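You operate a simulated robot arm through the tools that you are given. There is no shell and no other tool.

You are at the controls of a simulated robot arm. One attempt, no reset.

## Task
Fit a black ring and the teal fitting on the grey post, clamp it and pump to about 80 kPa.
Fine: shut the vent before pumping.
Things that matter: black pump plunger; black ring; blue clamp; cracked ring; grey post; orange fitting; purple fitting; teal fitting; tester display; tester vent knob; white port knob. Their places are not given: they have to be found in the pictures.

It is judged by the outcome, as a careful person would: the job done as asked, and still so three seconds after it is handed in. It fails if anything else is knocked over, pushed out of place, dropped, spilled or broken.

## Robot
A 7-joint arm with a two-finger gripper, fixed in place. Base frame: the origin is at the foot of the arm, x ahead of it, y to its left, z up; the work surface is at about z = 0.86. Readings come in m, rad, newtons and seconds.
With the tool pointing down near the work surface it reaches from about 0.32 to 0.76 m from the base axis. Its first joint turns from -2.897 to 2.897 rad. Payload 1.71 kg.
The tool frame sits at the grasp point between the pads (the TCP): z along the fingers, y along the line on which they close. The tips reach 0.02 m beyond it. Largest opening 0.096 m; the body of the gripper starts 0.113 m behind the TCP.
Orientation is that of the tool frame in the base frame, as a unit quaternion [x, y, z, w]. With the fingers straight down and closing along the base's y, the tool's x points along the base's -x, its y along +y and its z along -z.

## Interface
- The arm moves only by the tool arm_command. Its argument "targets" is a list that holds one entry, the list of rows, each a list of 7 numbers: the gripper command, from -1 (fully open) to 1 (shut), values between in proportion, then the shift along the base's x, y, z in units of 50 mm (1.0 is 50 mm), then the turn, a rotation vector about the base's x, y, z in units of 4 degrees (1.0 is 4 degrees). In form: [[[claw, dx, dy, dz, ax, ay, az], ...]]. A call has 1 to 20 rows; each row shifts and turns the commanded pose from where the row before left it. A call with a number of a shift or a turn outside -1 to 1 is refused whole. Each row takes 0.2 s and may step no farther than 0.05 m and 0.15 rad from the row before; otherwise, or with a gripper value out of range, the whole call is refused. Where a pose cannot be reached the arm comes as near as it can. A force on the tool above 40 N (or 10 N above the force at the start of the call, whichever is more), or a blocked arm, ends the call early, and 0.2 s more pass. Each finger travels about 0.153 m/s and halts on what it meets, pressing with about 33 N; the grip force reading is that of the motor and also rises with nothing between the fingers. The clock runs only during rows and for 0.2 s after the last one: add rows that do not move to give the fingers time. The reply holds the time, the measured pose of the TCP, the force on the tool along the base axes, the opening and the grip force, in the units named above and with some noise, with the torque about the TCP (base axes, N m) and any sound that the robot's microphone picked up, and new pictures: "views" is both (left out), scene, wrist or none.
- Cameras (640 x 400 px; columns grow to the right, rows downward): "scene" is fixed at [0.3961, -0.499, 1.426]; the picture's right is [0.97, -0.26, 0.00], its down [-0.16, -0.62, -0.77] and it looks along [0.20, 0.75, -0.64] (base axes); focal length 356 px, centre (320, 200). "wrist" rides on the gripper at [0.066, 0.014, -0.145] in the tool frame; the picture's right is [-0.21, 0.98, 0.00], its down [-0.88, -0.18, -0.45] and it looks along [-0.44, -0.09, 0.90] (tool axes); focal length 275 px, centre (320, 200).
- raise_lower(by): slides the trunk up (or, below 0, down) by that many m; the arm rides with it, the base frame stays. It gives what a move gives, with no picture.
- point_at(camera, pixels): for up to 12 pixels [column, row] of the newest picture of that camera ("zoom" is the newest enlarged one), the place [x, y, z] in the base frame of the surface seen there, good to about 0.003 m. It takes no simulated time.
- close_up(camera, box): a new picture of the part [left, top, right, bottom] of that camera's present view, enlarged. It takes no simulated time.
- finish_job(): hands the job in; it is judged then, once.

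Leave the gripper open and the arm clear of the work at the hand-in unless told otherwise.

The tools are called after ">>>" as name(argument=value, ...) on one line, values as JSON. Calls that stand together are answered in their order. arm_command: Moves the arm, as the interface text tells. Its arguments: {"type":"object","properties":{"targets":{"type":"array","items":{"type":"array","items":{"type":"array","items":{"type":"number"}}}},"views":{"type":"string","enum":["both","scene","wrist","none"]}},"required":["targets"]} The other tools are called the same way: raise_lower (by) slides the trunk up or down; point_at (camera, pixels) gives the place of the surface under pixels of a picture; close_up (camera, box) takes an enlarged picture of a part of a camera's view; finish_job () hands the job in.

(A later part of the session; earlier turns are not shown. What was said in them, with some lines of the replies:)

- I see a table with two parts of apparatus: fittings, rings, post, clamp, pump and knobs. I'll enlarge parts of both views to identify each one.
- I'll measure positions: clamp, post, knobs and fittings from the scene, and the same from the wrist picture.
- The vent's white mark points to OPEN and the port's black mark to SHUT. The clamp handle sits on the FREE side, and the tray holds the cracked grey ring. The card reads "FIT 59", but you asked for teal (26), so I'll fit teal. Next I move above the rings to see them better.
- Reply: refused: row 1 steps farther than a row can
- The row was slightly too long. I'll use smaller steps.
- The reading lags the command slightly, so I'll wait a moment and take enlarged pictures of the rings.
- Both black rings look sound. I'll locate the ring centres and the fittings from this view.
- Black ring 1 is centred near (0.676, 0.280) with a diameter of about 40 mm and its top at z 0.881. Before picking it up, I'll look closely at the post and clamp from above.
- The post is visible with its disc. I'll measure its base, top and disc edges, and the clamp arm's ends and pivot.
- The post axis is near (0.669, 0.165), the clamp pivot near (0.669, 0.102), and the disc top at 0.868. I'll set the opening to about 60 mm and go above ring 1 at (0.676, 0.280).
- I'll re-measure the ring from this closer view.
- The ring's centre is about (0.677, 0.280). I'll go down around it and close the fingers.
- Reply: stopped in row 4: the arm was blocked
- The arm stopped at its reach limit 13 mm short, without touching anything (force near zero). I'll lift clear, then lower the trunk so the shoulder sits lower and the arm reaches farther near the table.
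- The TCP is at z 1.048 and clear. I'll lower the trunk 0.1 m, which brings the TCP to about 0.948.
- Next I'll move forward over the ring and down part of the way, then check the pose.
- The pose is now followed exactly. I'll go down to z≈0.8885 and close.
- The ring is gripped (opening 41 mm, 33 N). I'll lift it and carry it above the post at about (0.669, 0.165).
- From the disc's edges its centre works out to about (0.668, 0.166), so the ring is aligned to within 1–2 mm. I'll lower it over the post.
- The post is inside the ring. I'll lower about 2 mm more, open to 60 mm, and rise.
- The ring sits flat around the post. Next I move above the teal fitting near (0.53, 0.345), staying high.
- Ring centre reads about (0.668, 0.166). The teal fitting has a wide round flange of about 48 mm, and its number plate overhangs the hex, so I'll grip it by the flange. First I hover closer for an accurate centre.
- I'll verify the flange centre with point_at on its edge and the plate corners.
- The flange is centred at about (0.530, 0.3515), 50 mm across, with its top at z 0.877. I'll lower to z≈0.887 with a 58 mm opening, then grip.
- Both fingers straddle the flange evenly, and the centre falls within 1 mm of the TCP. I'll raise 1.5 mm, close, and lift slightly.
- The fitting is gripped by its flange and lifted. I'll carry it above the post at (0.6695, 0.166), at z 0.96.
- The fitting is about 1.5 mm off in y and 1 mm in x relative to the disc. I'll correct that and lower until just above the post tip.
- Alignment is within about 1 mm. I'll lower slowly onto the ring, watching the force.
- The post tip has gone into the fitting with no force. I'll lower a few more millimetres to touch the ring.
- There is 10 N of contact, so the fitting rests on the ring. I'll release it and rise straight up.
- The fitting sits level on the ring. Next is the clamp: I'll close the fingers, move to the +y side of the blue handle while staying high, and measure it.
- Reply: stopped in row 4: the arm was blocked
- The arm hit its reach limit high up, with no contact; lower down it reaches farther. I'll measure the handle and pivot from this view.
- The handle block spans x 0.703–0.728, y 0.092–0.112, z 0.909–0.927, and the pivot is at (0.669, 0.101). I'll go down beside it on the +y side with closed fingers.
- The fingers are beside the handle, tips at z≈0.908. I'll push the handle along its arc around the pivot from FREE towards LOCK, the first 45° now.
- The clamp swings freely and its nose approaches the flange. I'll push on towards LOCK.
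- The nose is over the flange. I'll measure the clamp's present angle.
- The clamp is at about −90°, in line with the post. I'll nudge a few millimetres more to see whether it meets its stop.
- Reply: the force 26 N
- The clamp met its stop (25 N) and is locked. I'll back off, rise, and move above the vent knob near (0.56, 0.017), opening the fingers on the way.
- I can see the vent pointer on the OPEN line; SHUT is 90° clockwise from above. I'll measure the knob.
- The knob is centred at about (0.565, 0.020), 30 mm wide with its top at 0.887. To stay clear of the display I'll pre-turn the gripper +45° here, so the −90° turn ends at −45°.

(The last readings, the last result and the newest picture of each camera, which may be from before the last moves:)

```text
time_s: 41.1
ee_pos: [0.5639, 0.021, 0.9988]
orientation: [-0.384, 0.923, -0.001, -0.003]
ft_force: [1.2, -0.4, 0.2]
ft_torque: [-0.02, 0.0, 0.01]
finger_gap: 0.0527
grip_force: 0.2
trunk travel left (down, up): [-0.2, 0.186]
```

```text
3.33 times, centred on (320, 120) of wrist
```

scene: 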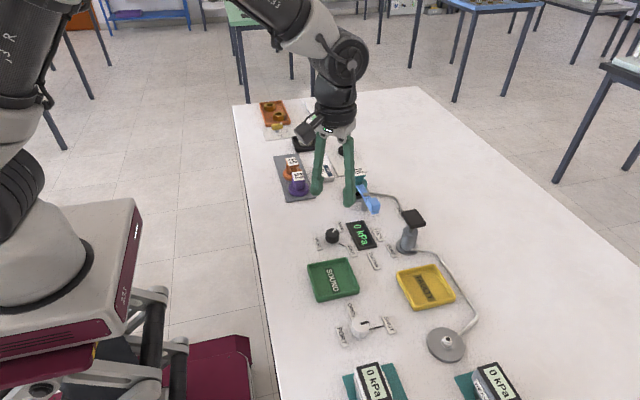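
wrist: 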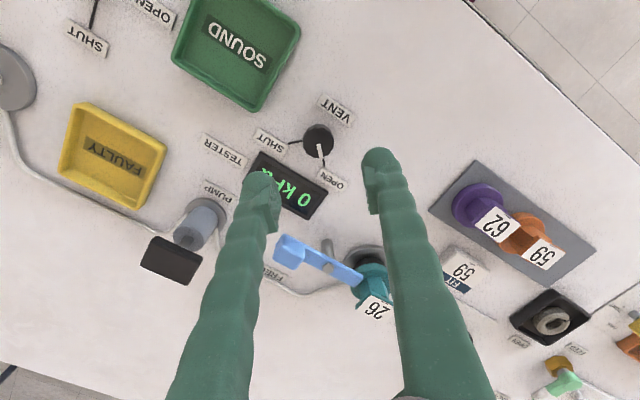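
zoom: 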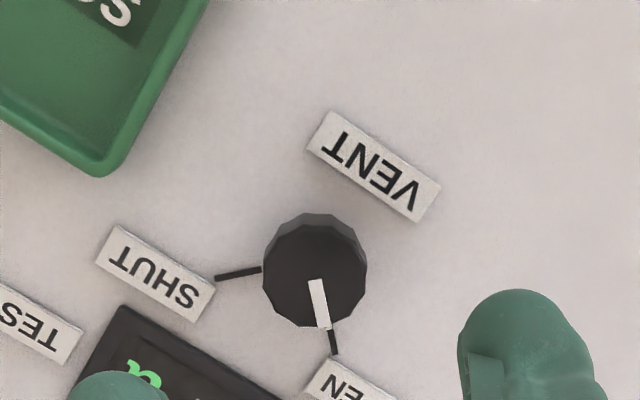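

The knob is centred under the gripper to about 1 mm. I'll go down to z≈0.890 and grip it.

>>> arm_command(targets=[[[-0.1, 0.01, -0.01, -0.8, 0, 0, 0], [-0.1, 0, 0, -0.7, 0, 0, 0], [-0.1, 0, 0, -0.45, 0, 0, 0], [-0.1, 0, 0, -0.215, 0, 0, 0], [-0.1, 0, 0, 0, 0, 0, 0], [0.8, 0, 0, 0, 0, 0, 0], [0.8, 0, 0, 0, 0, 0, 0], [0.8, 0, 0, 0, 0, 0, 0]]])

>>> close_up(camera="wrist", box=[240, 100, 400, 220])

>>> close_up(camera="scene", box=[300, 190, 380, 260])

```text
time_s: 42.9
ee_pos: [0.5642, 0.0209, 0.8904]
orientation: [-0.382, 0.924, -0.002, -0.003]
ft_force: [5.1, -6.0, -3.6]
ft_torque: [-0.06, -0.1, 0.01]
finger_gap: 0.0289
grip_force: 35.3
trunk travel left (down, up): [-0.2, 0.186]
```

scene: 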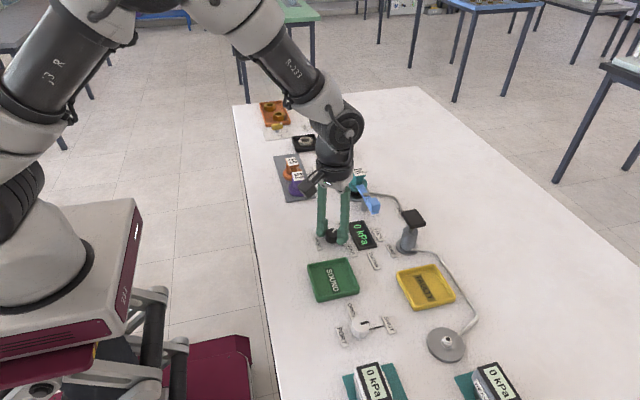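
wrist: 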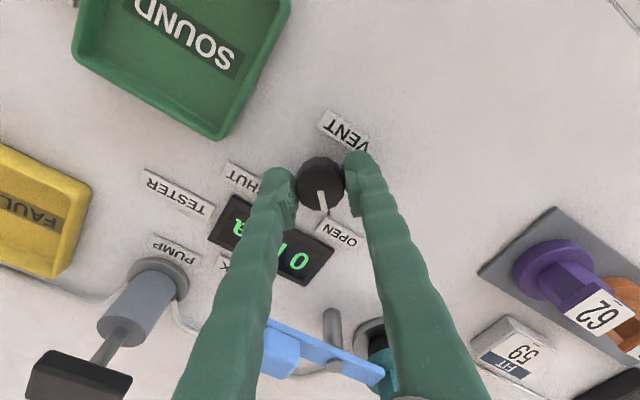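

```text
3.33 times, centred on (320, 160) of wrist
```

zoom: 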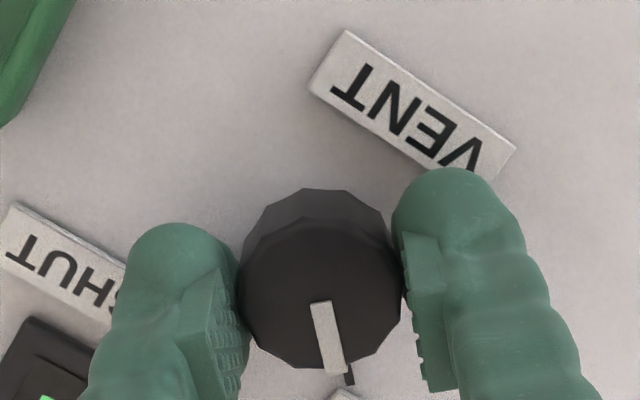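

```text
5.71 times, centred on (340, 225) of scene
```

zoom: 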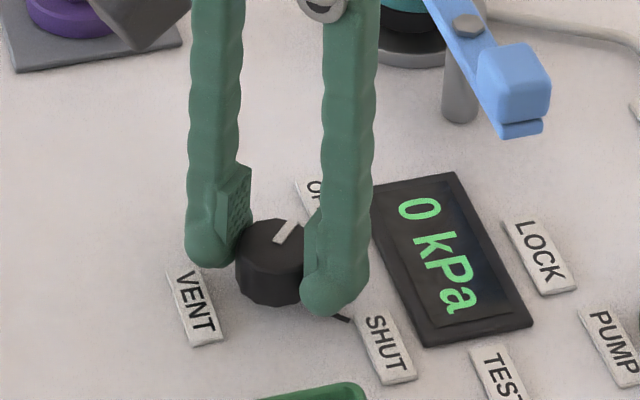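

The knob is gripped (opening 29 mm). I'll turn it clockwise, the first half now.

>>> arm_command(targets=[[[0.8, 0.01, -0.01, 0, 0, 0, -0.95], [0.8, 0, 0, 0, 0, 0, -0.95], [0.8, 0, 0, 0, 0, 0, -0.95], [0.8, 0, 0, 0, 0, 0, -0.95], [0.8, 0, 0, 0, 0, 0, -0.95], [0.8, 0, 0, 0, 0, 0, -0.95], [0.8, 0, 0, 0, 0, 0, -0.95], [0.8, 0, 0, 0, 0, 0, -0.95], [0.8, 0, 0, 0, 0, 0, -0.95], [0.8, 0, 0, 0, 0, 0, -0.95], [0.8, 0, 0, 0, 0, 0, -0.95], [0.8, 0, 0, 0, 0, 0, -0.95]]])

>>> close_up(camera="wrist", box=[240, 100, 400, 220])

```text
time_s: 45.5
ee_pos: [0.5637, 0.0196, 0.8903]
orientation: [0.006, 1.0, 0.0, -0.003]
ft_force: [1.4, -2.8, -3.4]
ft_torque: [-0.08, 0.12, 0.04]
finger_gap: 0.0286
grip_force: 34.2
trunk travel left (down, up): [-0.2, 0.186]
```

scene: 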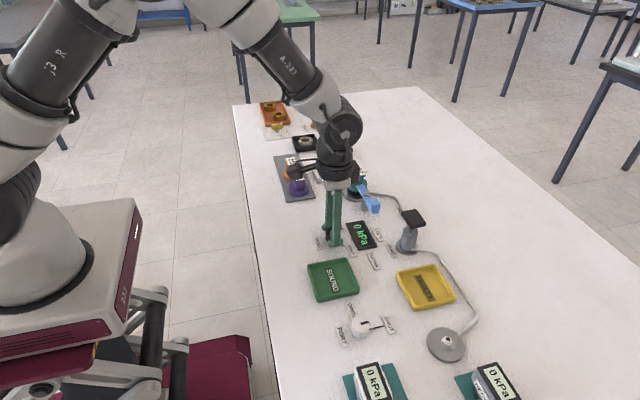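
wrist: 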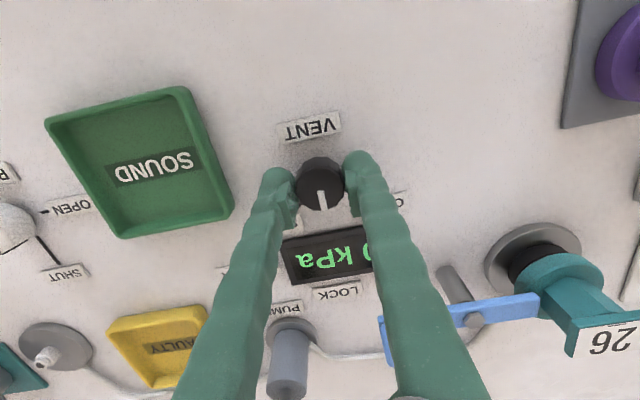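

```text
3.33 times, centred on (320, 160) of wrist
```

zoom: 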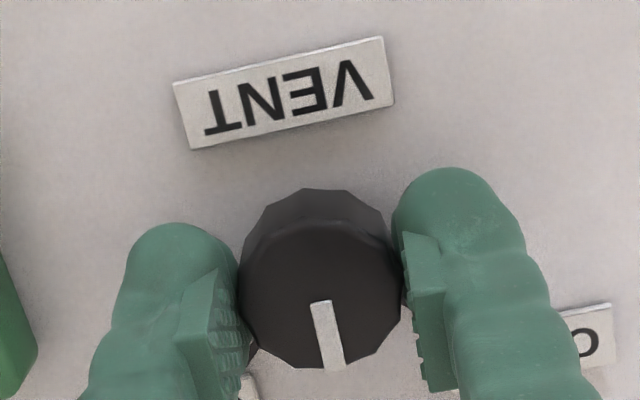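

The pointer turns with the gripper. I'll continue the remaining ~44°.

>>> arm_command(targets=[[[0.8, 0, 0, 0, 0, 0, -0.95], [0.8, 0, 0, 0, 0, 0, -0.95], [0.8, 0, 0, 0, 0, 0, -0.95], [0.8, 0, 0, 0, 0, 0, -0.95], [0.8, 0, 0, 0, 0, 0, -0.95], [0.8, 0, 0, 0, 0, 0, -0.95], [0.8, 0, 0, 0, 0, 0, -0.95], [0.8, 0, 0, 0, 0, 0, -0.95], [0.8, 0, 0, 0, 0, 0, -0.95], [0.8, 0, 0, 0, 0, 0, -0.95], [0.8, 0, 0, 0, 0, 0, -0.95], [0.8, 0, 0, 0, 0, 0, -0.5], [0.8, 0, 0, 0, 0, 0, 0]]])

>>> close_up(camera="wrist", box=[240, 100, 400, 220])

>>> close_up(camera="scene", box=[300, 190, 380, 260])

```text
time_s: 48.3
ee_pos: [0.5652, 0.0209, 0.8904]
orientation: [0.378, 0.926, 0.001, -0.002]
ft_force: [-0.9, -0.3, 2.8]
ft_torque: [0.06, 0.05, -0.05]
finger_gap: 0.0288
grip_force: 35.2
trunk travel left (down, up): [-0.2, 0.186]
```

scene: 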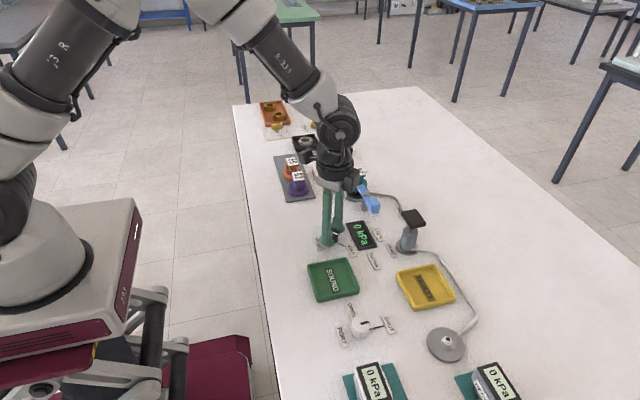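
wrist: 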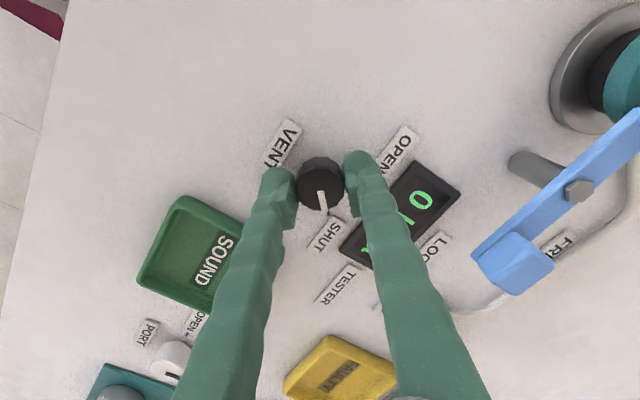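

```text
3.33 times, centred on (320, 160) of wrist
```

zoom: 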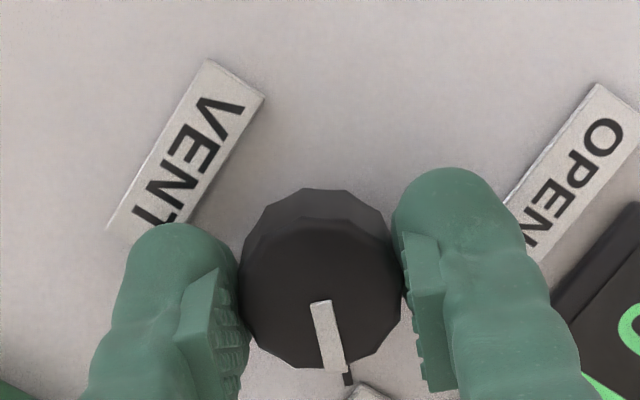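

```text
5.71 times, centred on (340, 225) of scene
```

zoom: 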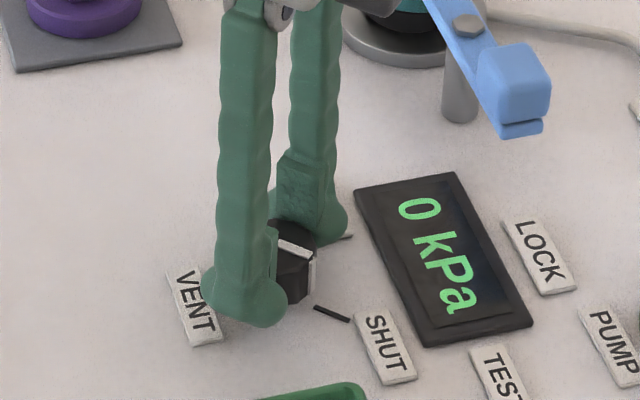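

The pointer now lies on the SHUT line. I'll release, rise and turn the gripper back, then check the knob.

>>> arm_command(targets=[[[0, 0, 0, 0, 0, 0, 0], [0, 0, 0, 0, 0, 0, 0], [0, 0, 0, 0, 0, 0, 0], [0, 0, 0, 0.5, 0, 0, 0], [0, 0, 0, 0.9, 0, 0, 0], [0, 0, 0, 0.9, 0, 0, 0.9], [0, 0, 0, 0, 0, 0, 0.94], [0, 0, 0, 0, 0, 0, 0.94], [0, 0, 0, 0, 0, 0, 0.94], [0, 0, 0, 0, 0, 0, 0.94], [0, 0, 0, 0, 0, 0, 0.94], [0, 0, 0, 0, 0, 0, 0.94], [0, 0, 0, 0, 0, 0, 0.94], [0, 0, 0, 0, 0, 0, 0.94], [0, 0, 0, 0, 0, 0, 0.94], [0, 0, 0, 0, 0, 0, 0.94], [1, 0, 0, 0, 0, 0, 0.7], [1, 0, 0, 0, 0, 0, 0]]])

>>> close_up(camera="wrist", box=[240, 60, 400, 180])

>>> close_up(camera="scene", box=[310, 170, 450, 270])

```text
time_s: 52.1
ee_pos: [0.5655, 0.0193, 1.0047]
orientation: [0.002, 1.0, 0.0, -0.003]
ft_force: [-0.8, 0.7, 0.3]
ft_torque: [0.03, -0.01, -0.01]
finger_gap: 0.0
grip_force: 29.7
trunk travel left (down, up): [-0.2, 0.186]
```

scene: 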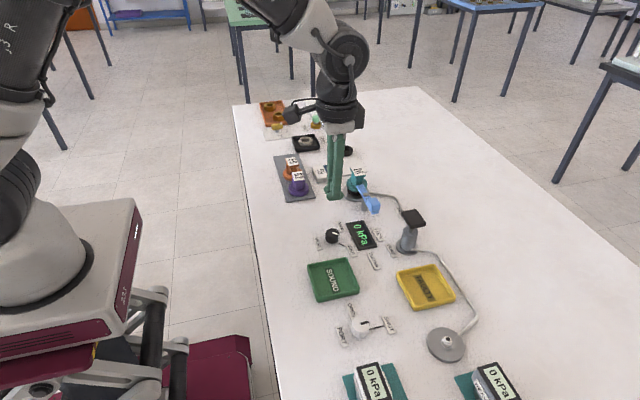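
wrist: 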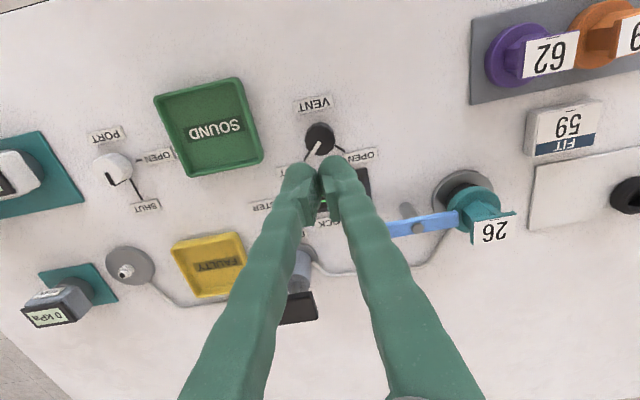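

```text
3.33 times, centred on (320, 120) of wrist
```

zoom: 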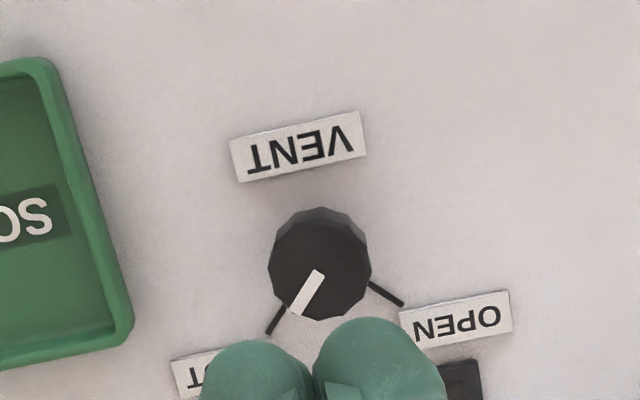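

```text
4.00 times, centred on (380, 220) of scene
```

zoom: 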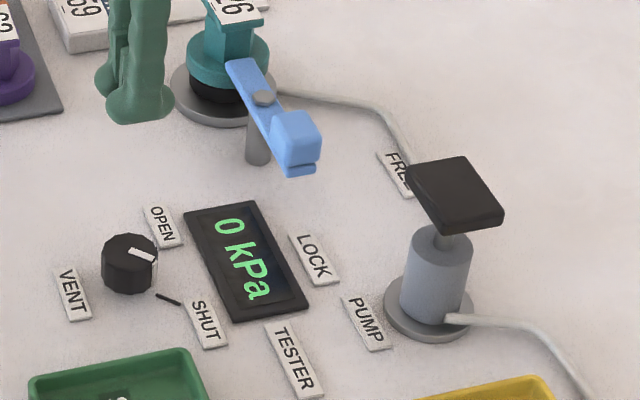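

The vent reads SHUT. Next I'll measure the pump plunger pad.

>>> point_at(camera="scene", pixels=[[413, 218], [403, 212], [415, 211], [424, 222], [411, 226], [407, 243], [411, 231]])

```text
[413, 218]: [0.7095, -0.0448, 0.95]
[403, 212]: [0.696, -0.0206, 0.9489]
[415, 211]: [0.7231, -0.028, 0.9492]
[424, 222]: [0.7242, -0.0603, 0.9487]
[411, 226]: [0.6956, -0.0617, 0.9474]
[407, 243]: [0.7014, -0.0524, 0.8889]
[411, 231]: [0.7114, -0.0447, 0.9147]
```

The pad is centred at about (0.710, −0.043), top z 0.950. I'll move the closed fingertips above it.

>>> arm_command(targets=[[[1, 0.7, -0.31, -0.1, 0, 0, 0], [1, 0.7, -0.31, -0.1, 0, 0, 0], [1, 0.7, -0.31, -0.1, 0, 0, 0], [1, 0.75, -0.31, -0.1, 0, 0, 0], [1, 0, 0, 0, 0, 0, 0], [1, 0, 0, 0, 0, 0, 0]]])

>>> close_up(camera="scene", box=[360, 170, 460, 270])

```text
time_s: 53.5
ee_pos: [0.7095, -0.0418, 0.9853]
orientation: [0.004, 1.0, 0.0, -0.004]
ft_force: [0.6, -0.2, 0.0]
ft_torque: [-0.01, -0.01, 0.03]
finger_gap: 0.0003
grip_force: 29.9
trunk travel left (down, up): [-0.2, 0.186]
```

scene: 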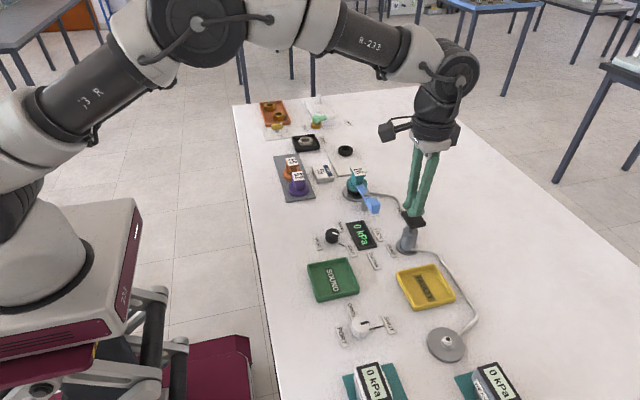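
wrist: 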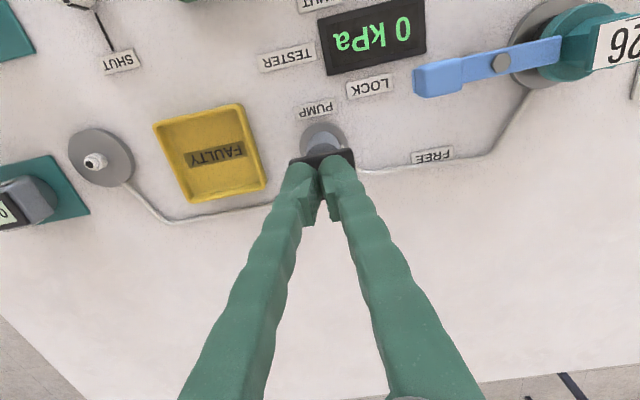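

```text
4.00 times, centred on (410, 220) of scene
```

zoom: 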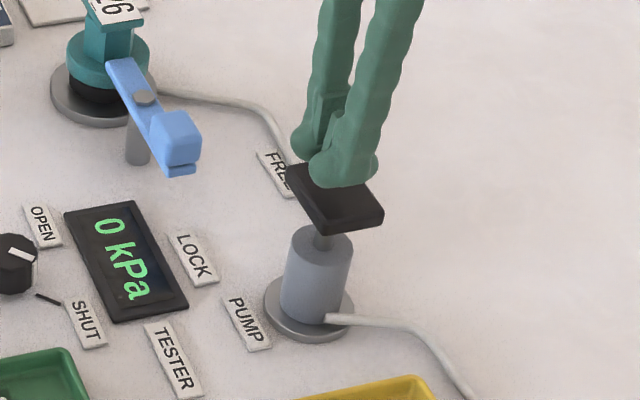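

The tips are over the pad and the display shows 0 kPa. I'll press about 10 mm first to learn how it responds.

>>> arm_command(targets=[[[1, 0, 0, -0.2, 0, 0, 0], [1, 0, 0, -0.15, 0, 0, 0], [1, 0, 0, -0.15, 0, 0, 0], [1, 0, 0, 0, 0, 0, 0]]])

>>> close_up(camera="scene", box=[340, 170, 440, 270])

```text
time_s: 54.5
ee_pos: [0.7075, -0.0414, 0.9602]
orientation: [0.004, 1.0, 0.001, -0.004]
ft_force: [0.3, -0.3, 2.5]
ft_torque: [-0.02, 0.01, -0.02]
finger_gap: 0.0061
grip_force: 29.4
trunk travel left (down, up): [-0.2, 0.186]
```

scene: 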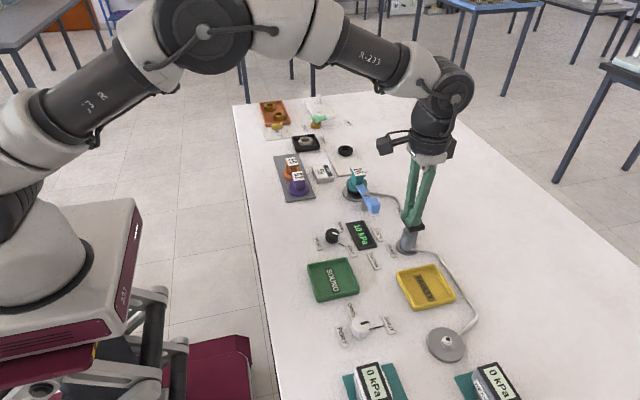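
wrist: 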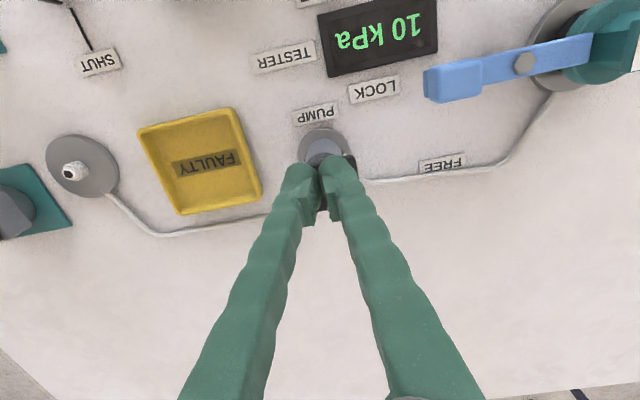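

```text
4.00 times, centred on (390, 220) of scene
```

zoom: 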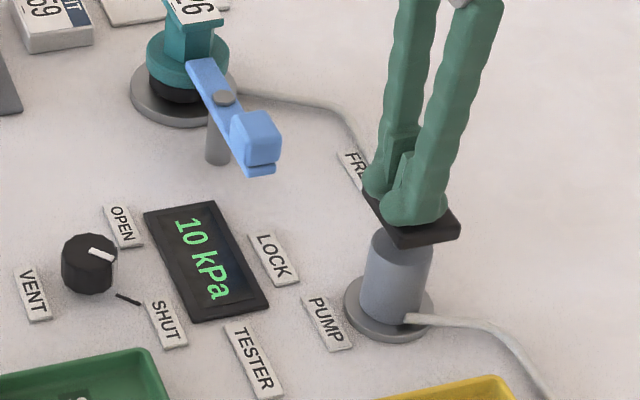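

10 kPa with a 10 mm stroke. I'll let the plunger rise and see whether the pressure holds.

>>> arm_command(targets=[[[1, 0, 0, 0.25, 0, 0, 0], [1, 0, 0, 0.2, 0, 0, 0], [1, 0, 0, 0, 0, 0, 0], [1, 0, 0, 0, 0, 0, 0], [1, 0, 0, 0, 0, 0, 0]]], views="wrist")

>>> close_up(camera="scene", box=[340, 170, 440, 270])

```text
time_s: 55.7
ee_pos: [0.7083, -0.0424, 0.9825]
orientation: [0.004, 1.0, 0.001, -0.004]
ft_force: [0.5, -0.3, 0.2]
ft_torque: [0.04, -0.05, 0.0]
finger_gap: 0.0
grip_force: 29.1
trunk travel left (down, up): [-0.2, 0.186]
```

wrist: 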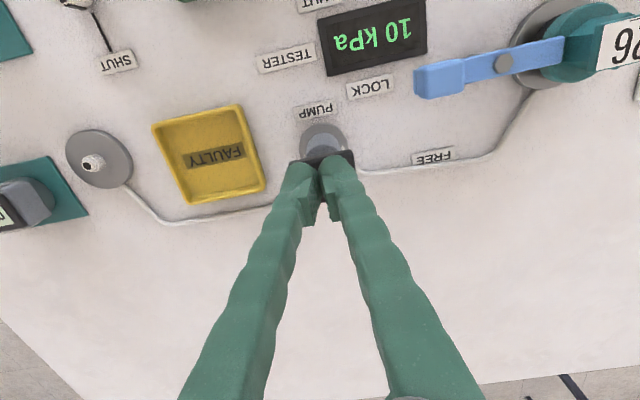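

```text
4.00 times, centred on (390, 220) of scene
```

zoom: 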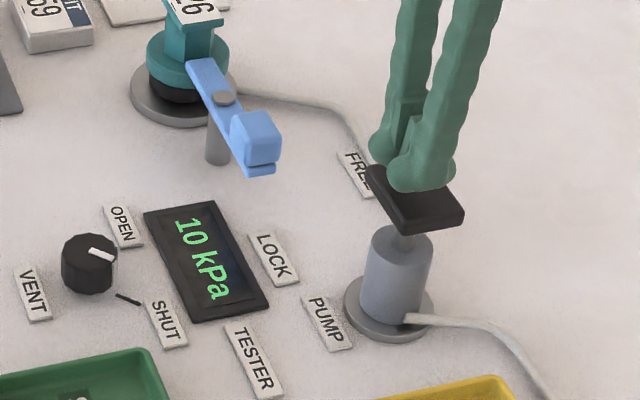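

It holds at 10 kPa. I'll make two more identical strokes.

>>> arm_command(targets=[[[1, 0, 0, -0.2, 0, 0, 0], [1, 0, 0, -0.25, 0, 0, 0], [1, 0, 0, 0, 0, 0, 0], [1, 0, 0, 0.25, 0, 0, 0], [1, 0, 0, 0.2, 0, 0, 0], [1, 0, 0, 0, 0, 0, 0], [1, 0, 0, 0, 0, 0, 0], [1, 0, 0, -0.2, 0, 0, 0], [1, 0, 0, -0.25, 0, 0, 0], [1, 0, 0, 0, 0, 0, 0], [1, 0, 0, 0.25, 0, 0, 0], [1, 0, 0, 0.2, 0, 0, 0], [1, 0, 0, 0, 0, 0, 0], [1, 0, 0, 0, 0, 0, 0]]], views="wrist")

>>> close_up(camera="scene", box=[340, 170, 440, 270])

```text
time_s: 58.7
ee_pos: [0.7082, -0.0411, 0.9827]
orientation: [0.003, 1.0, 0.0, -0.002]
ft_force: [0.6, -0.1, -1.1]
ft_torque: [0.0, 0.03, 0.0]
finger_gap: 0.0002
grip_force: 29.8
trunk travel left (down, up): [-0.2, 0.186]
```

wrist: 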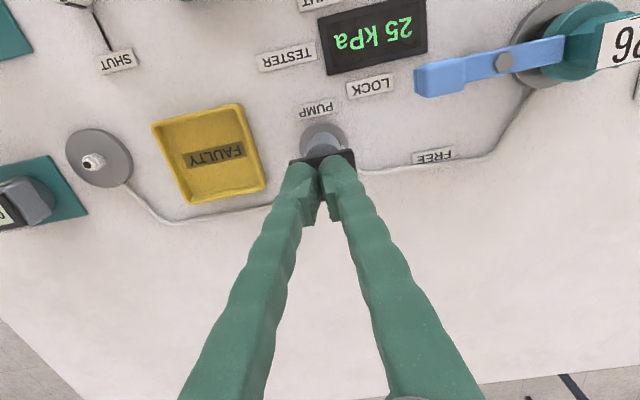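

```text
4.00 times, centred on (390, 220) of scene
```

zoom: 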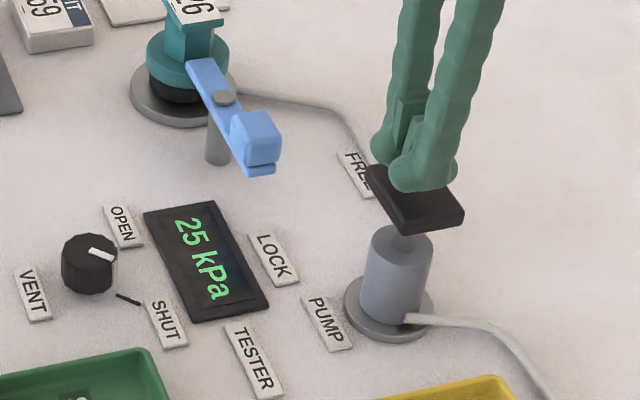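

25 kPa, so about 7.5 kPa per stroke. I'll make three more.

>>> arm_command(targets=[[[1, 0, 0, -0.2, 0, 0, 0], [1, 0, 0, -0.25, 0, 0, 0], [1, 0, 0, 0, 0, 0, 0], [1, 0, 0, 0.25, 0, 0, 0], [1, 0, 0, 0.2, 0, 0, 0], [1, 0, 0, 0, 0, 0, 0], [1, 0, 0, -0.2, 0, 0, 0], [1, 0, 0, -0.25, 0, 0, 0], [1, 0, 0, 0, 0, 0, 0], [1, 0, 0, 0.25, 0, 0, 0], [1, 0, 0, 0.2, 0, 0, 0], [1, 0, 0, 0, 0, 0, 0], [1, 0, 0, -0.2, 0, 0, 0], [1, 0, 0, -0.25, 0, 0, 0], [1, 0, 0, 0, 0, 0, 0], [1, 0, 0, 0.25, 0, 0, 0], [1, 0, 0, 0.2, 0, 0, 0], [1, 0, 0, 0, 0, 0, 0]]], views="wrist")

>>> close_up(camera="scene", box=[340, 170, 440, 270])

```text
time_s: 62.5
ee_pos: [0.7071, -0.0424, 0.9839]
orientation: [0.003, 1.0, 0.0, -0.003]
ft_force: [0.9, -0.7, -0.9]
ft_torque: [-0.01, 0.02, -0.04]
finger_gap: 0.0001
grip_force: 29.1
trunk travel left (down, up): [-0.2, 0.186]
```

wrist: 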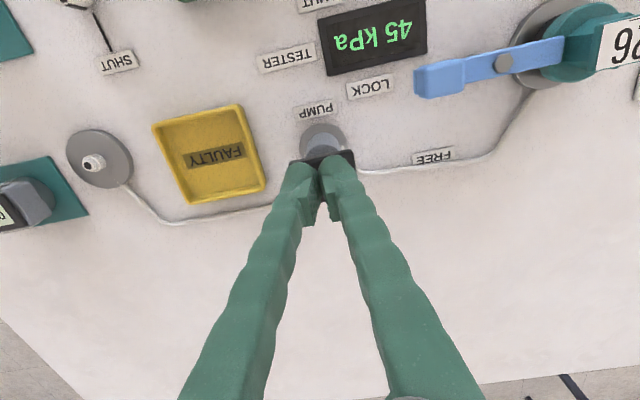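

```text
4.00 times, centred on (390, 220) of scene
```

zoom: 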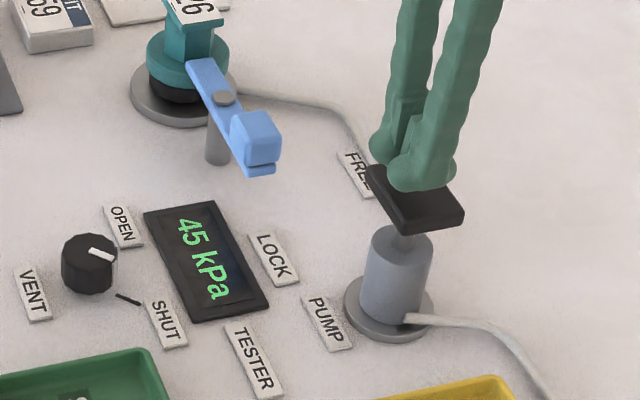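

45 kPa. I'll make three slightly deeper strokes of about 9 kPa each.

>>> arm_command(targets=[[[1, 0, 0, -0.2, 0, 0, 0], [1, 0, 0, -0.29, 0, 0, 0], [1, 0, 0, 0, 0, 0, 0], [1, 0, 0, 0.29, 0, 0, 0], [1, 0, 0, 0.2, 0, 0, 0], [1, 0, 0, 0, 0, 0, 0], [1, 0, 0, -0.2, 0, 0, 0], [1, 0, 0, -0.29, 0, 0, 0], [1, 0, 0, 0, 0, 0, 0], [1, 0, 0, 0.29, 0, 0, 0], [1, 0, 0, 0.2, 0, 0, 0], [1, 0, 0, 0, 0, 0, 0], [1, 0, 0, -0.2, 0, 0, 0], [1, 0, 0, -0.29, 0, 0, 0], [1, 0, 0, 0, 0, 0, 0], [1, 0, 0, 0.29, 0, 0, 0], [1, 0, 0, 0.2, 0, 0, 0], [1, 0, 0, 0, 0, 0, 0]]], views="wrist")

>>> close_up(camera="scene", box=[340, 170, 440, 270])

```text
time_s: 66.3
ee_pos: [0.7081, -0.0419, 0.9826]
orientation: [0.004, 1.0, 0.0, -0.003]
ft_force: [-0.6, -0.1, -0.3]
ft_torque: [0.01, 0.01, 0.01]
finger_gap: 0.0
grip_force: 29.6
trunk travel left (down, up): [-0.2, 0.186]
```

wrist: 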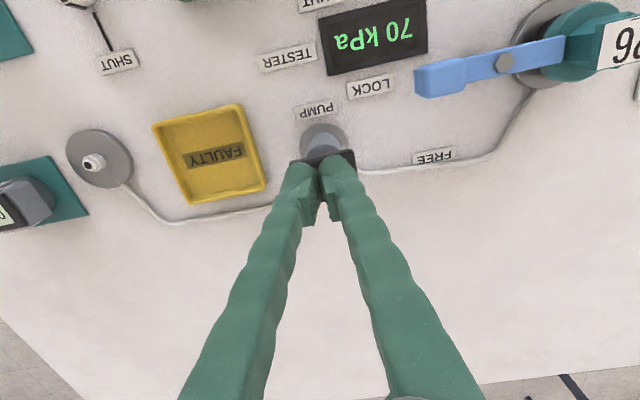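

```text
4.00 times, centred on (390, 220) of scene
```

zoom: 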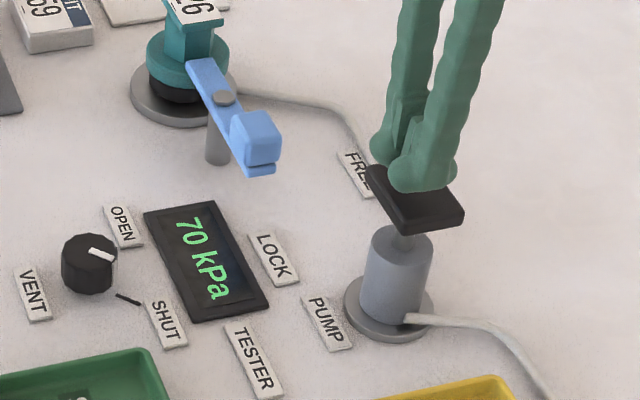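

70 kPa; the display seems to step by 5. I'll make one more stroke, pausing at the bottom to read.

>>> arm_command(targets=[[[1, 0, 0, -0.2, 0, 0, 0], [1, 0, 0, -0.3, 0, 0, 0], [1, 0, 0, 0, 0, 0, 0]]], views="wrist")

>>> close_up(camera="scene", box=[340, 170, 440, 270])

```text
time_s: 67.1
ee_pos: [0.7071, -0.043, 0.9587]
orientation: [0.004, 1.0, 0.0, -0.004]
ft_force: [0.5, -0.6, 3.4]
ft_torque: [0.03, -0.04, -0.02]
finger_gap: 0.0062
grip_force: 29.2
trunk travel left (down, up): [-0.2, 0.186]
```

wrist: 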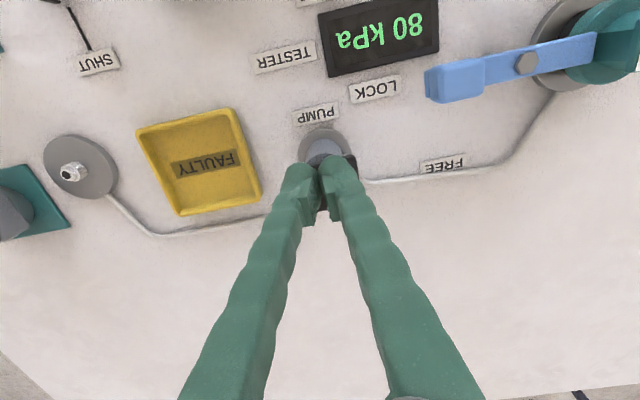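

```text
4.00 times, centred on (390, 220) of scene
```

zoom: 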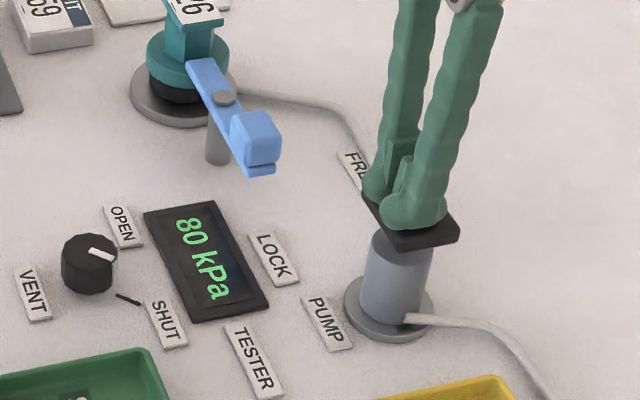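

The display reads 80 kPa. I'll rise clear, open the fingers, wait, and check that it holds.

>>> arm_command(targets=[[[1, 0, 0, 0.3, 0, 0, 0], [1, 0, 0, 0.4, 0, 0, 0], [1, -0.4, 0, 0.6, 0, 0, 0], [1, -0.6, 0, 0.6, 0, 0, 0], [-1, -0.8, 0, 0.5, 0, 0, 0], [-1, -0.8, 0, 0.4, 0, 0, 0], [-1, -0.8, 0, 0, 0, 0, 0], [-1, 0, 0, 0, 0, 0, 0], [-1, 0, 0, 0, 0, 0, 0], [-1, 0, 0, 0, 0, 0, 0], [-1, 0, 0, 0, 0, 0, 0], [-1, 0, 0, 0, 0, 0, 0], [-1, 0, 0, 0, 0, 0, 0], [-1, 0, 0, 0, 0, 0, 0], [-1, 0, 0, 0, 0, 0, 0], [-1, 0, 0, 0, 0, 0, 0], [-1, 0, 0, 0, 0, 0, 0], [-1, 0, 0, 0, 0, 0, 0]]])

>>> close_up(camera="scene", box=[310, 160, 450, 270])

>>> close_up(camera="scene", box=[240, 80, 400, 210])

```text
time_s: 70.9
ee_pos: [0.5375, -0.0424, 1.0964]
orientation: [0.003, 1.0, -0.001, -0.002]
ft_force: [-0.7, -0.7, 0.2]
ft_torque: [0.0, 0.04, 0.0]
finger_gap: 0.0959
grip_force: 0.1
trunk travel left (down, up): [-0.2, 0.186]
```

scene: 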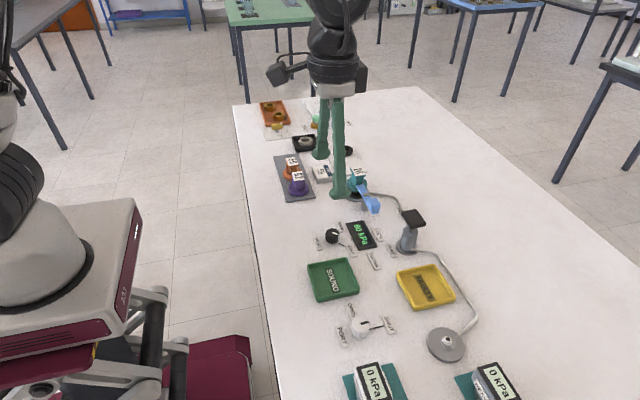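
wrist: 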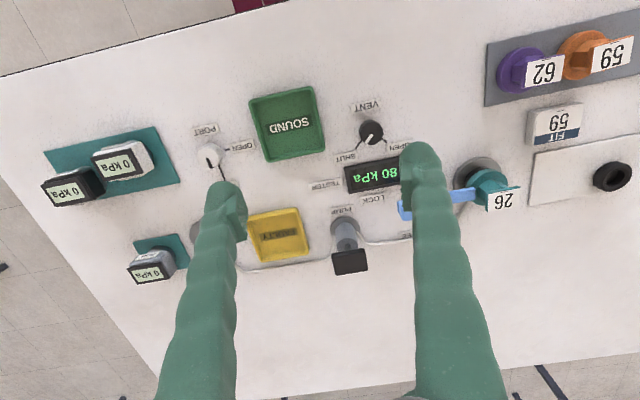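

```text
3.64 times, centred on (380, 215) of scene
```

zoom: 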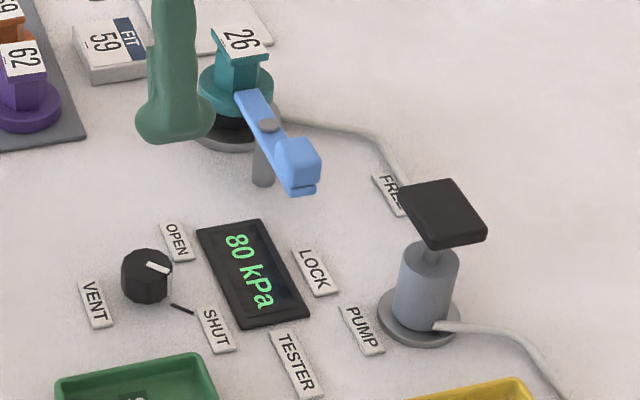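

```text
3.08 times, centred on (320, 145) of scene
```

zoom: 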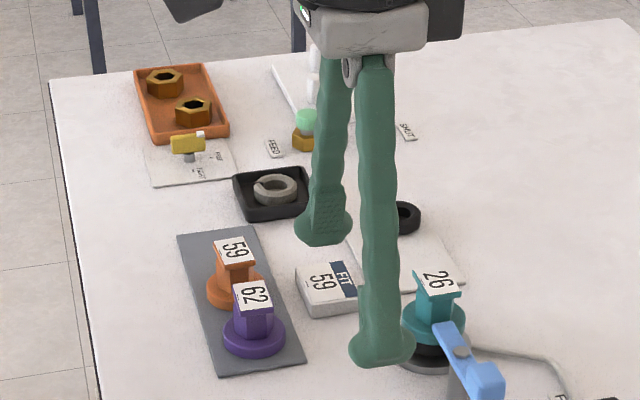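

It still reads 80 kPa after about 3 s. I'll wait a little longer to be sure there's no leak.

>>> arm_command(targets=[[[-1, 0, 0, 0, 0, 0, 0], [-1, 0, 0, 0, 0, 0, 0], [-1, 0, 0, 0, 0, 0, 0], [-1, 0, 0, 0, 0, 0, 0], [-1, 0, 0, 0, 0, 0, 0], [-1, 0, 0, 0, 0, 0, 0], [-1, 0, 0, 0, 0, 0, 0], [-1, 0, 0, 0, 0, 0, 0], [-1, 0, 0, 0, 0, 0, 0], [-1, 0, 0, 0, 0, 0, 0], [-1, 0, 0, 0, 0, 0, 0], [-1, 0, 0, 0, 0, 0, 0], [-1, 0, 0, 0, 0, 0, 0], [-1, 0, 0, 0, 0, 0, 0], [-1, 0, 0, 0, 0, 0, 0]]], views="wrist")

>>> close_up(camera="scene", box=[310, 160, 450, 270])

```text
time_s: 74.1
ee_pos: [0.5372, -0.0422, 1.0971]
orientation: [0.004, 1.0, 0.0, -0.003]
ft_force: [-0.3, 0.2, -0.1]
ft_torque: [0.0, 0.03, -0.01]
finger_gap: 0.096
grip_force: 0.0
trunk travel left (down, up): [-0.2, 0.186]
```

wrist: 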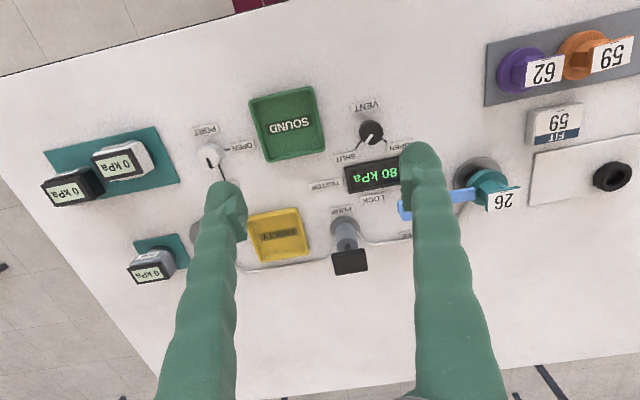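

```text
3.64 times, centred on (380, 215) of scene
```

zoom: 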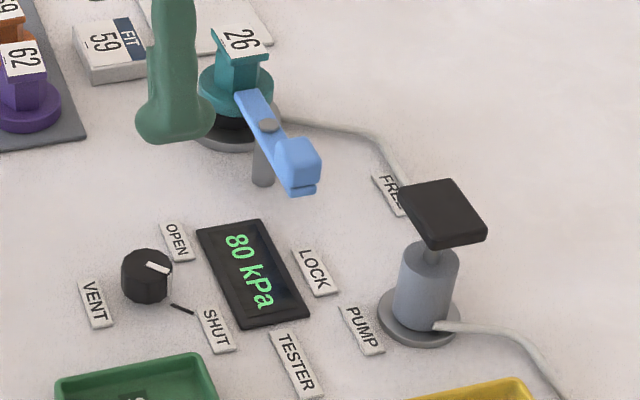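

The pressure is steady at 80 kPa, the clamp is on LOCK and the vent on SHUT. The teal fitting sits on the black ring, the gripper is open and the arm is clear, so I'm handing in.

>>> finish_job()

```text
The job is handed in.
```

The teal fitting is on the grey post over a black ring, and the clamp is on LOCK. The tester reads 80 kPa. I watched it for about 6 seconds after the last stroke and the reading did not drop.

- **Vent:** I turned it to SHUT before pumping. The white port knob already read SHUT, so I left it alone.
- **Pressure:** the display seems to move in 5 kPa steps, so the true value is close to 80 rather than exactly 80.
- **Card mismatch:** the card on the bench says "FIT 59", which is the orange fitting's number. You asked for teal, numbered 26, so I fitted that one.

Nothing else was moved or knocked over. The gripper is open and the arm is clear of the work.
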